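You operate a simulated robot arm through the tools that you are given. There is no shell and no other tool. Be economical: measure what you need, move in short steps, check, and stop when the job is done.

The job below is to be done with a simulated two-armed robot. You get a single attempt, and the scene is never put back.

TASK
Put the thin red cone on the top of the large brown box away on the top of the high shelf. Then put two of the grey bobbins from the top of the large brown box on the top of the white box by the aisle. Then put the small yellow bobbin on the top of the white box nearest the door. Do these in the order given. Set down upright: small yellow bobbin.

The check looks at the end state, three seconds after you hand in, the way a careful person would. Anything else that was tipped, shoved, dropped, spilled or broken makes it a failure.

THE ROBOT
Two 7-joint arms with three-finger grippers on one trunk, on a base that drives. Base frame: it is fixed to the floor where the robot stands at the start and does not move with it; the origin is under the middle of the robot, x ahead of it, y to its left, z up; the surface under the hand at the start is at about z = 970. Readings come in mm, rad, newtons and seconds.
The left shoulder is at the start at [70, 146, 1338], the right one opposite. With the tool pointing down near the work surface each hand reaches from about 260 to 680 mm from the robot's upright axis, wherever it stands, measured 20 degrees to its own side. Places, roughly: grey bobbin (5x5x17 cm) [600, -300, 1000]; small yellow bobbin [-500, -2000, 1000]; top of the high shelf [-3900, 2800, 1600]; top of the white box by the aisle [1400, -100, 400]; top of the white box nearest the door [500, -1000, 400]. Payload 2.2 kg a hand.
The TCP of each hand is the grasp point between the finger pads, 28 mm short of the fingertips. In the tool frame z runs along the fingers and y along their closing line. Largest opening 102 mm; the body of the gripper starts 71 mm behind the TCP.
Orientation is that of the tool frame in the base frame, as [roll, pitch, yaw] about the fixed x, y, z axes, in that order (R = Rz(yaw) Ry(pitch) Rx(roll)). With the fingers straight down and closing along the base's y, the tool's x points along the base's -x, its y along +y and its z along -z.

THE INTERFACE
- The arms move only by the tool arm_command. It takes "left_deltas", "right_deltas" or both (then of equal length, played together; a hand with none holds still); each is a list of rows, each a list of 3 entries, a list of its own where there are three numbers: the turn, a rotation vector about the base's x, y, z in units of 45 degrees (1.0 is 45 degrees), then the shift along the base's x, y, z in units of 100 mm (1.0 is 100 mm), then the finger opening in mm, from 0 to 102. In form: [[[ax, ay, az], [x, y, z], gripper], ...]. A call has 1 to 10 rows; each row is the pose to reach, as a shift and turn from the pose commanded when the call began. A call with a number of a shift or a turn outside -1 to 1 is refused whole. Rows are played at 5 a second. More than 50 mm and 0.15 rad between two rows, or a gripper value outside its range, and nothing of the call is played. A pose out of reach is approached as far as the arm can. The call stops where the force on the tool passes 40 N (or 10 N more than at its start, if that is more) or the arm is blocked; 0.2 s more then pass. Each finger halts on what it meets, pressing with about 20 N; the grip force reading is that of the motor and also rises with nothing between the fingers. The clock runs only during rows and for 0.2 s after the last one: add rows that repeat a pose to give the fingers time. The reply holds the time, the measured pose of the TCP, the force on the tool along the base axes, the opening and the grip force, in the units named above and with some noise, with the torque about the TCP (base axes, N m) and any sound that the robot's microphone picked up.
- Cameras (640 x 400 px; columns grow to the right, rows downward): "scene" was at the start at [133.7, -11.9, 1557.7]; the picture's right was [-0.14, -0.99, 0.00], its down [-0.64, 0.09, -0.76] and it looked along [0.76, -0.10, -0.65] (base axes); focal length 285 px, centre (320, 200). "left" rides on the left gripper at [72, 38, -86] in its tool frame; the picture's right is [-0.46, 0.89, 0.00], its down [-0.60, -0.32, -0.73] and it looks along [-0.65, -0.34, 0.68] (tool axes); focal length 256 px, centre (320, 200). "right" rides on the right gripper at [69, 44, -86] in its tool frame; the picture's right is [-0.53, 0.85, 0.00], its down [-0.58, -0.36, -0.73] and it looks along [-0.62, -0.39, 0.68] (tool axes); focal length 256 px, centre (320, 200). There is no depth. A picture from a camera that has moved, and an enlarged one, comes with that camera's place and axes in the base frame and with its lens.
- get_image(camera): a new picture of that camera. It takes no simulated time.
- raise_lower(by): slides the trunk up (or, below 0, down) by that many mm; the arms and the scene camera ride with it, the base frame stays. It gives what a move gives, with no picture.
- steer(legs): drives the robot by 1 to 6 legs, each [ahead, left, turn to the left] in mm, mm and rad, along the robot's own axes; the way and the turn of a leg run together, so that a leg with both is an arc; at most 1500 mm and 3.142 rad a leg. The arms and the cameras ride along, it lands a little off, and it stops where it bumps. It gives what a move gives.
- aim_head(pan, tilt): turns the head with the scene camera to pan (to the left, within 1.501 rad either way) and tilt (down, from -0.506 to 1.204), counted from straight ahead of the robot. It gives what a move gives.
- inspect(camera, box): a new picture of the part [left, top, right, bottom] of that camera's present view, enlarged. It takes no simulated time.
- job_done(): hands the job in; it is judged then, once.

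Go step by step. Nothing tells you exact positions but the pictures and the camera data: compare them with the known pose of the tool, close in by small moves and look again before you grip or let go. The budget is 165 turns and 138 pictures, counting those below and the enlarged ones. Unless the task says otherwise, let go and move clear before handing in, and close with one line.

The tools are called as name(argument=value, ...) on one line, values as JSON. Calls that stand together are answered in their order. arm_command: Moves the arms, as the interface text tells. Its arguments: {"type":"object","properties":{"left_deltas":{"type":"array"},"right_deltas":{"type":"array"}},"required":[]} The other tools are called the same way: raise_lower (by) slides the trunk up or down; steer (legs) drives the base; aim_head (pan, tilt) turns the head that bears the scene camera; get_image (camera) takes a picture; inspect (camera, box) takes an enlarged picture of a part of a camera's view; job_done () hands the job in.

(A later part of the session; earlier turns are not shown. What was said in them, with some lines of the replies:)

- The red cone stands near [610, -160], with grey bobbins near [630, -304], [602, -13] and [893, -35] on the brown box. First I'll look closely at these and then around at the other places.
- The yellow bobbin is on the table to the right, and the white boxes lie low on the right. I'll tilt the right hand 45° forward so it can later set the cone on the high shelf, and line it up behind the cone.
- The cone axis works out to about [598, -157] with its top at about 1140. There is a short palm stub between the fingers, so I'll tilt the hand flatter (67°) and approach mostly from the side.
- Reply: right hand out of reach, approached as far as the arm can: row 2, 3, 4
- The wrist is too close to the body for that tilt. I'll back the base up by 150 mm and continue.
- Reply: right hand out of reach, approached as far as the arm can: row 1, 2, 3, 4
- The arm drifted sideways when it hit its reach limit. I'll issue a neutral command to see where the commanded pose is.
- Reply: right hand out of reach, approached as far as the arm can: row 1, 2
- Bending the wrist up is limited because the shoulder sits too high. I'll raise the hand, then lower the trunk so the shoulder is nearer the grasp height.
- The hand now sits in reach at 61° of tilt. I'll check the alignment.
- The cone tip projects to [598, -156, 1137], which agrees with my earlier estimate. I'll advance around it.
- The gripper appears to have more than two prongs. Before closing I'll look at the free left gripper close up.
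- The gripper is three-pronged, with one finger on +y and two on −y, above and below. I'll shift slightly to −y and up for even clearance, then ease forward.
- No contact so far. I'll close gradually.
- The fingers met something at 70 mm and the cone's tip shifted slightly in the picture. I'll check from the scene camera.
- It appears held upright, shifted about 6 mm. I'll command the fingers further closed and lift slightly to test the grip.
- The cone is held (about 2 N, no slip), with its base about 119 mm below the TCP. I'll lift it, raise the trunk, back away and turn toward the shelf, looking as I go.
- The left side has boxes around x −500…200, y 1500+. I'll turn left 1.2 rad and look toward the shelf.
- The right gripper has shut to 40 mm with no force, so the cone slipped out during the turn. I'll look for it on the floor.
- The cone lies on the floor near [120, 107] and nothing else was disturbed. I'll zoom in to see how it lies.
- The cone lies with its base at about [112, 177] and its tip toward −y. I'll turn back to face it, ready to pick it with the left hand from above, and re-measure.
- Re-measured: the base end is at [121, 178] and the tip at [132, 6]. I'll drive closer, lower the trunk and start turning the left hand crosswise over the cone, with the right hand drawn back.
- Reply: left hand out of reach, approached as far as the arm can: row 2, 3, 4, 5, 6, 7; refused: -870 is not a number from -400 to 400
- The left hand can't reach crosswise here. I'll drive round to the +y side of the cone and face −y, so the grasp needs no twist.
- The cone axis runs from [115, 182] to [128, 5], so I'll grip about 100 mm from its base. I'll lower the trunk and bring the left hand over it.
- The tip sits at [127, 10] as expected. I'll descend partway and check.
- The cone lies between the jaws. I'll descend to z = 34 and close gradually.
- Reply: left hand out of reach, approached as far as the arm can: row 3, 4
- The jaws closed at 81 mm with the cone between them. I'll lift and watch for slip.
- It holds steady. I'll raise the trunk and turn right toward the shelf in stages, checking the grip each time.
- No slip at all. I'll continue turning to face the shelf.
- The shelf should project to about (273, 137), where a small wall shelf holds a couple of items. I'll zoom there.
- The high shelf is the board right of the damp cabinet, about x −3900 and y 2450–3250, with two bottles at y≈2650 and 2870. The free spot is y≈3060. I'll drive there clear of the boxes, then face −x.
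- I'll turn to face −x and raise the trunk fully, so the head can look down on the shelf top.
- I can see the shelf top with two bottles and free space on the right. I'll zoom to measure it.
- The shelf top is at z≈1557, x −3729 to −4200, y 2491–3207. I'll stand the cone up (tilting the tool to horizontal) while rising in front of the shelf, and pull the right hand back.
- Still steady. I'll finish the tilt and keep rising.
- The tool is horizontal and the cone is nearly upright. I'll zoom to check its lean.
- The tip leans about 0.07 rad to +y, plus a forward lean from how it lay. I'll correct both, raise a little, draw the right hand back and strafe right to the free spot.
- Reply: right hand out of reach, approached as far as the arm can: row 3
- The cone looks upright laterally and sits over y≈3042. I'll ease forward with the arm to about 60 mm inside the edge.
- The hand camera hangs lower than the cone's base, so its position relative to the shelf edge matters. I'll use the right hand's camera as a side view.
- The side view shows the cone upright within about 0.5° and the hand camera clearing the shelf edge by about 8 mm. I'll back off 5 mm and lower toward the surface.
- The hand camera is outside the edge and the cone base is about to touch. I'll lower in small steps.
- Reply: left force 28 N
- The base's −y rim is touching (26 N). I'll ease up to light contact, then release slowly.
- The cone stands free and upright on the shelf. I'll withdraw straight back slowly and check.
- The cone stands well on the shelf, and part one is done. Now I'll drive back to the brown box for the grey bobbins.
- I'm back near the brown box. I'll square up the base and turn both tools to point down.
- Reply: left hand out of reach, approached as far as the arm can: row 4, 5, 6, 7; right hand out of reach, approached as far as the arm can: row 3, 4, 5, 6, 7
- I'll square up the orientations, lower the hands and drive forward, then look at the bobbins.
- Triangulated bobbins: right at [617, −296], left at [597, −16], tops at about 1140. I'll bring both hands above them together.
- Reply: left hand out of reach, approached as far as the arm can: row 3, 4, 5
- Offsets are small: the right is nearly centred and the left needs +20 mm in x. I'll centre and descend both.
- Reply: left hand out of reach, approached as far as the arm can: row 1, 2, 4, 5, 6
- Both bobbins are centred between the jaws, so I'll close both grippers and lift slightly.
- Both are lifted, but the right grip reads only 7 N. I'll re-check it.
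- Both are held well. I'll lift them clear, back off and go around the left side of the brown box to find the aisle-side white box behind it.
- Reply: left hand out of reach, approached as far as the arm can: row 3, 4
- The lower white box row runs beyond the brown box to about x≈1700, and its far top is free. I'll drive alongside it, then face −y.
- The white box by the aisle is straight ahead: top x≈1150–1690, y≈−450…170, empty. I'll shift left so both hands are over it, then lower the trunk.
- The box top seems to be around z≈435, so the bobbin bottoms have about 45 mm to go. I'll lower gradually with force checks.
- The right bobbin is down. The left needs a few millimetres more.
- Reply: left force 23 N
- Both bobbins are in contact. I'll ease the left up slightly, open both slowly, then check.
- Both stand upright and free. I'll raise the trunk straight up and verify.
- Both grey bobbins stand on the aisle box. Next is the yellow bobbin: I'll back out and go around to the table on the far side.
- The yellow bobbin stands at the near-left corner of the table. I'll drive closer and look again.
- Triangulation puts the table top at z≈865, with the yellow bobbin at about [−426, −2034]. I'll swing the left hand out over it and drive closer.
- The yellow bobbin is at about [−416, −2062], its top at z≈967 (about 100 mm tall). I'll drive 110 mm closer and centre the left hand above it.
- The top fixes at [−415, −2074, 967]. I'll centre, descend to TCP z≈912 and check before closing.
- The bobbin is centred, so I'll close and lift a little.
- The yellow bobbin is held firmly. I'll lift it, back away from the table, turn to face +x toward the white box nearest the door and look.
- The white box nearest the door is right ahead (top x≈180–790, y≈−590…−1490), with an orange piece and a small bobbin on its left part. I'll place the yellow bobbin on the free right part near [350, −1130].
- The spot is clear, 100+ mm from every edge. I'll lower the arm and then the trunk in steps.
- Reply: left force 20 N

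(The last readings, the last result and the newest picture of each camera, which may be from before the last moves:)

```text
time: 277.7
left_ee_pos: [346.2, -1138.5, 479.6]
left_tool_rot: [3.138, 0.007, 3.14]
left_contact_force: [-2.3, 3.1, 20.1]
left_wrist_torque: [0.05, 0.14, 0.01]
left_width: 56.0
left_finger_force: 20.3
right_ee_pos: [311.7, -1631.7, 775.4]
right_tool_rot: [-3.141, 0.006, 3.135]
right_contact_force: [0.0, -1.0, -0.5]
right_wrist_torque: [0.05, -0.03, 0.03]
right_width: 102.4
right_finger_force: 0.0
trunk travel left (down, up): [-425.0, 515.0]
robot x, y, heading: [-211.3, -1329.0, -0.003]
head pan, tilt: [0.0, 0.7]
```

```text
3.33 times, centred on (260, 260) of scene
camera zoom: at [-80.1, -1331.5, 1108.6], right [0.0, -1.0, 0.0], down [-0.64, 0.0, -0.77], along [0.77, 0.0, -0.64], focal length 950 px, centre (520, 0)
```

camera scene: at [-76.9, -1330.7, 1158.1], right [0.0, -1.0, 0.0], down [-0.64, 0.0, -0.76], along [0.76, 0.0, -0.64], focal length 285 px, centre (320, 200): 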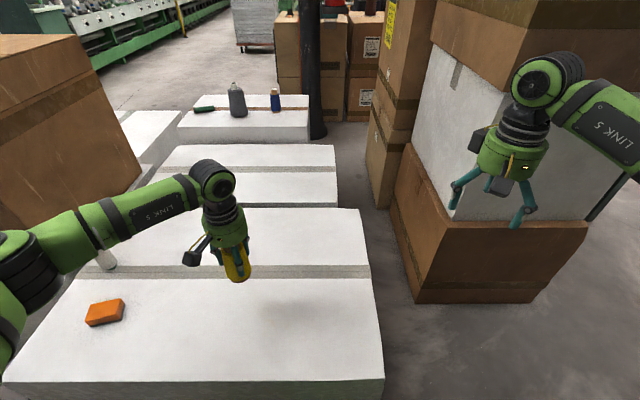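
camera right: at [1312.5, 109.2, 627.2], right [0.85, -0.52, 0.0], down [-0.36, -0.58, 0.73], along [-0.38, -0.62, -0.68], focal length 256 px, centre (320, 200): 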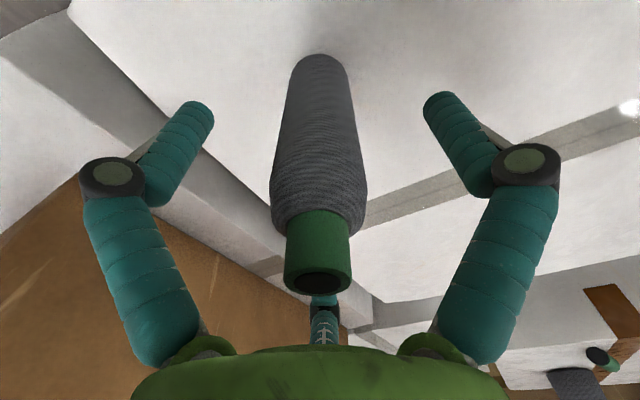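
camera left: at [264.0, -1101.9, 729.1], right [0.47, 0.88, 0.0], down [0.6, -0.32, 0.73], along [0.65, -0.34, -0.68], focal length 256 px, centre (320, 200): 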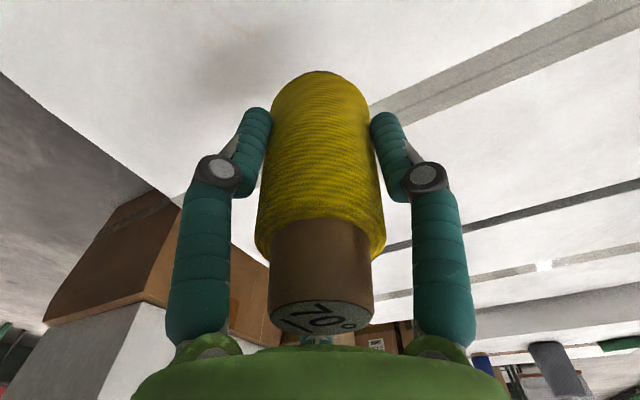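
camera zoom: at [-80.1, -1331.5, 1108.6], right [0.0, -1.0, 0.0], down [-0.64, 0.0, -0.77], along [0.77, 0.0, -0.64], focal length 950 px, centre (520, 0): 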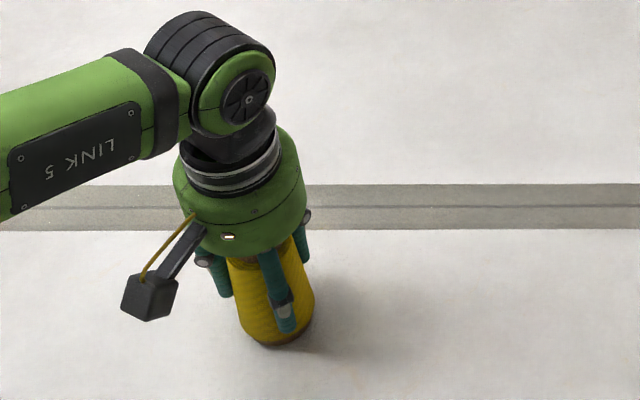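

It's in contact with the surface. I'll ease up, open slowly and check.

arm_command(left_deltas=[[[0, 0, 0], [0, 0, 0.02], 20], [[0, 0, 0], [0, 0, 0.03], 20], [[0, 0, 0], [0, 0, 0.03], 20], [[0, 0, 0], [0, 0, 0.03], 58], [[0, 0, 0], [0, 0, 0.03], 62], [[0, 0, 0], [0, 0, 0.03], 70], [[0, 0, 0], [0, 0, 0.03], 85], [[0, 0, 0], [0, 0, 0.03], 102], [[0, 0, 0], [0, 0, 0.03], 102]])

get_image(camera="left")

raise_lower(by=300)

get_image(camera="scene")

get_image(camera="left")

```text
time: 279.7
left_ee_pos: [345.7, -1137.6, 482.2]
left_tool_rot: [3.141, 0.0, 3.14]
left_contact_force: [-0.7, 0.6, -0.7]
left_wrist_torque: [0.01, -0.01, 0.04]
left_width: 102.0
left_finger_force: 0.0
right_ee_pos: [315.0, -1631.1, 771.4]
right_tool_rot: [3.141, 0.002, 3.136]
right_contact_force: [-0.2, -0.2, 0.2]
right_wrist_torque: [0.0, 0.0, -0.01]
right_width: 102.0
right_finger_force: 0.1
trunk travel left (down, up): [-425.0, 515.0]
robot x, y, heading: [-208.4, -1331.6, -0.005]
head pan, tilt: [0.0, 0.7]
```

```text
33 pictures are left
camera left: at [274.5, -1100.7, 567.1], right [0.47, 0.88, 0.0], down [0.6, -0.32, 0.73], along [0.65, -0.34, -0.68], focal length 256 px, centre (320, 200)
```

left: 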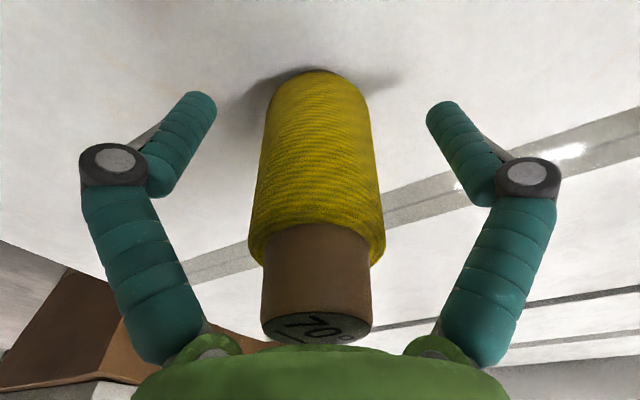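

```text
time: 282.7
left_ee_pos: [345.2, -1137.6, 781.5]
left_tool_rot: [3.14, -0.001, 3.139]
left_contact_force: [-0.6, 0.5, -1.0]
left_wrist_torque: [0.0, 0.02, 0.03]
left_width: 102.0
left_finger_force: 0.1
right_ee_pos: [314.6, -1632.1, 1071.1]
right_tool_rot: [-3.141, 0.003, 3.136]
right_contact_force: [0.6, -0.6, 0.0]
right_wrist_torque: [0.05, -0.03, 0.01]
right_width: 101.6
right_finger_force: 0.0
trunk travel left (down, up): [-725.0, 215.0]
robot x, y, heading: [-209.0, -1328.4, -0.006]
head pan, tilt: [0.0, 0.7]
```

```text
32 pictures are left
camera scene: at [-76.9, -1330.8, 1408.0], right [0.0, -1.0, 0.0], down [-0.64, 0.0, -0.76], along [0.76, 0.0, -0.64], focal length 285 px, centre (320, 200)
```

scene: 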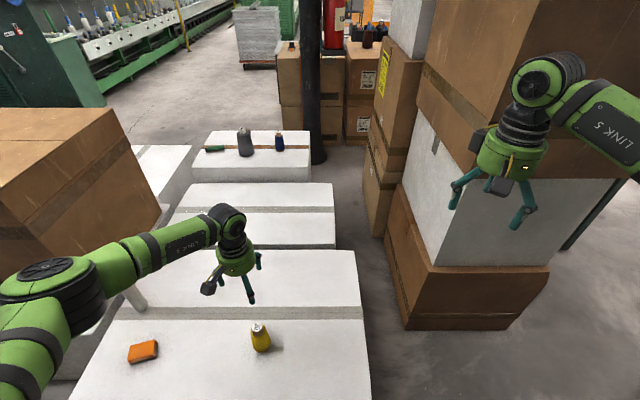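

```text
31 pictures are left
camera left: at [274.5, -1100.7, 866.9], right [0.47, 0.88, 0.0], down [0.6, -0.32, 0.73], along [0.65, -0.34, -0.68], focal length 256 px, centre (320, 200)
```

left: 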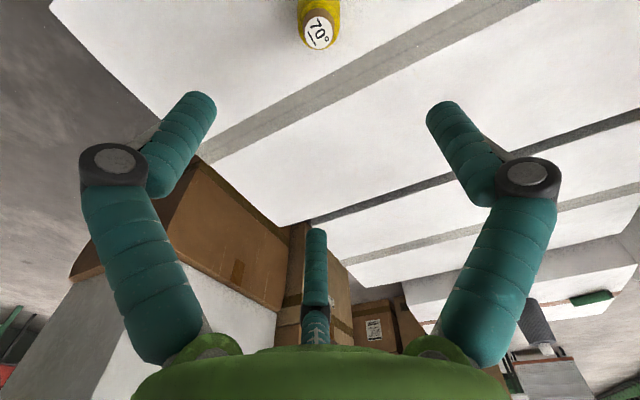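

The yellow bobbin stands upright on the white box nearest the door, with everything around it undisturbed and both hands clear. I'll hand in now.

job_done()

```text
The job is handed in.
```

The red cone is on the high shelf, two grey bobbins are on the white box by the aisle, and the yellow bobbin stands upright on the white box nearest the door; on the way, I dropped the cone on the floor once, picked it up again and saw no damage.
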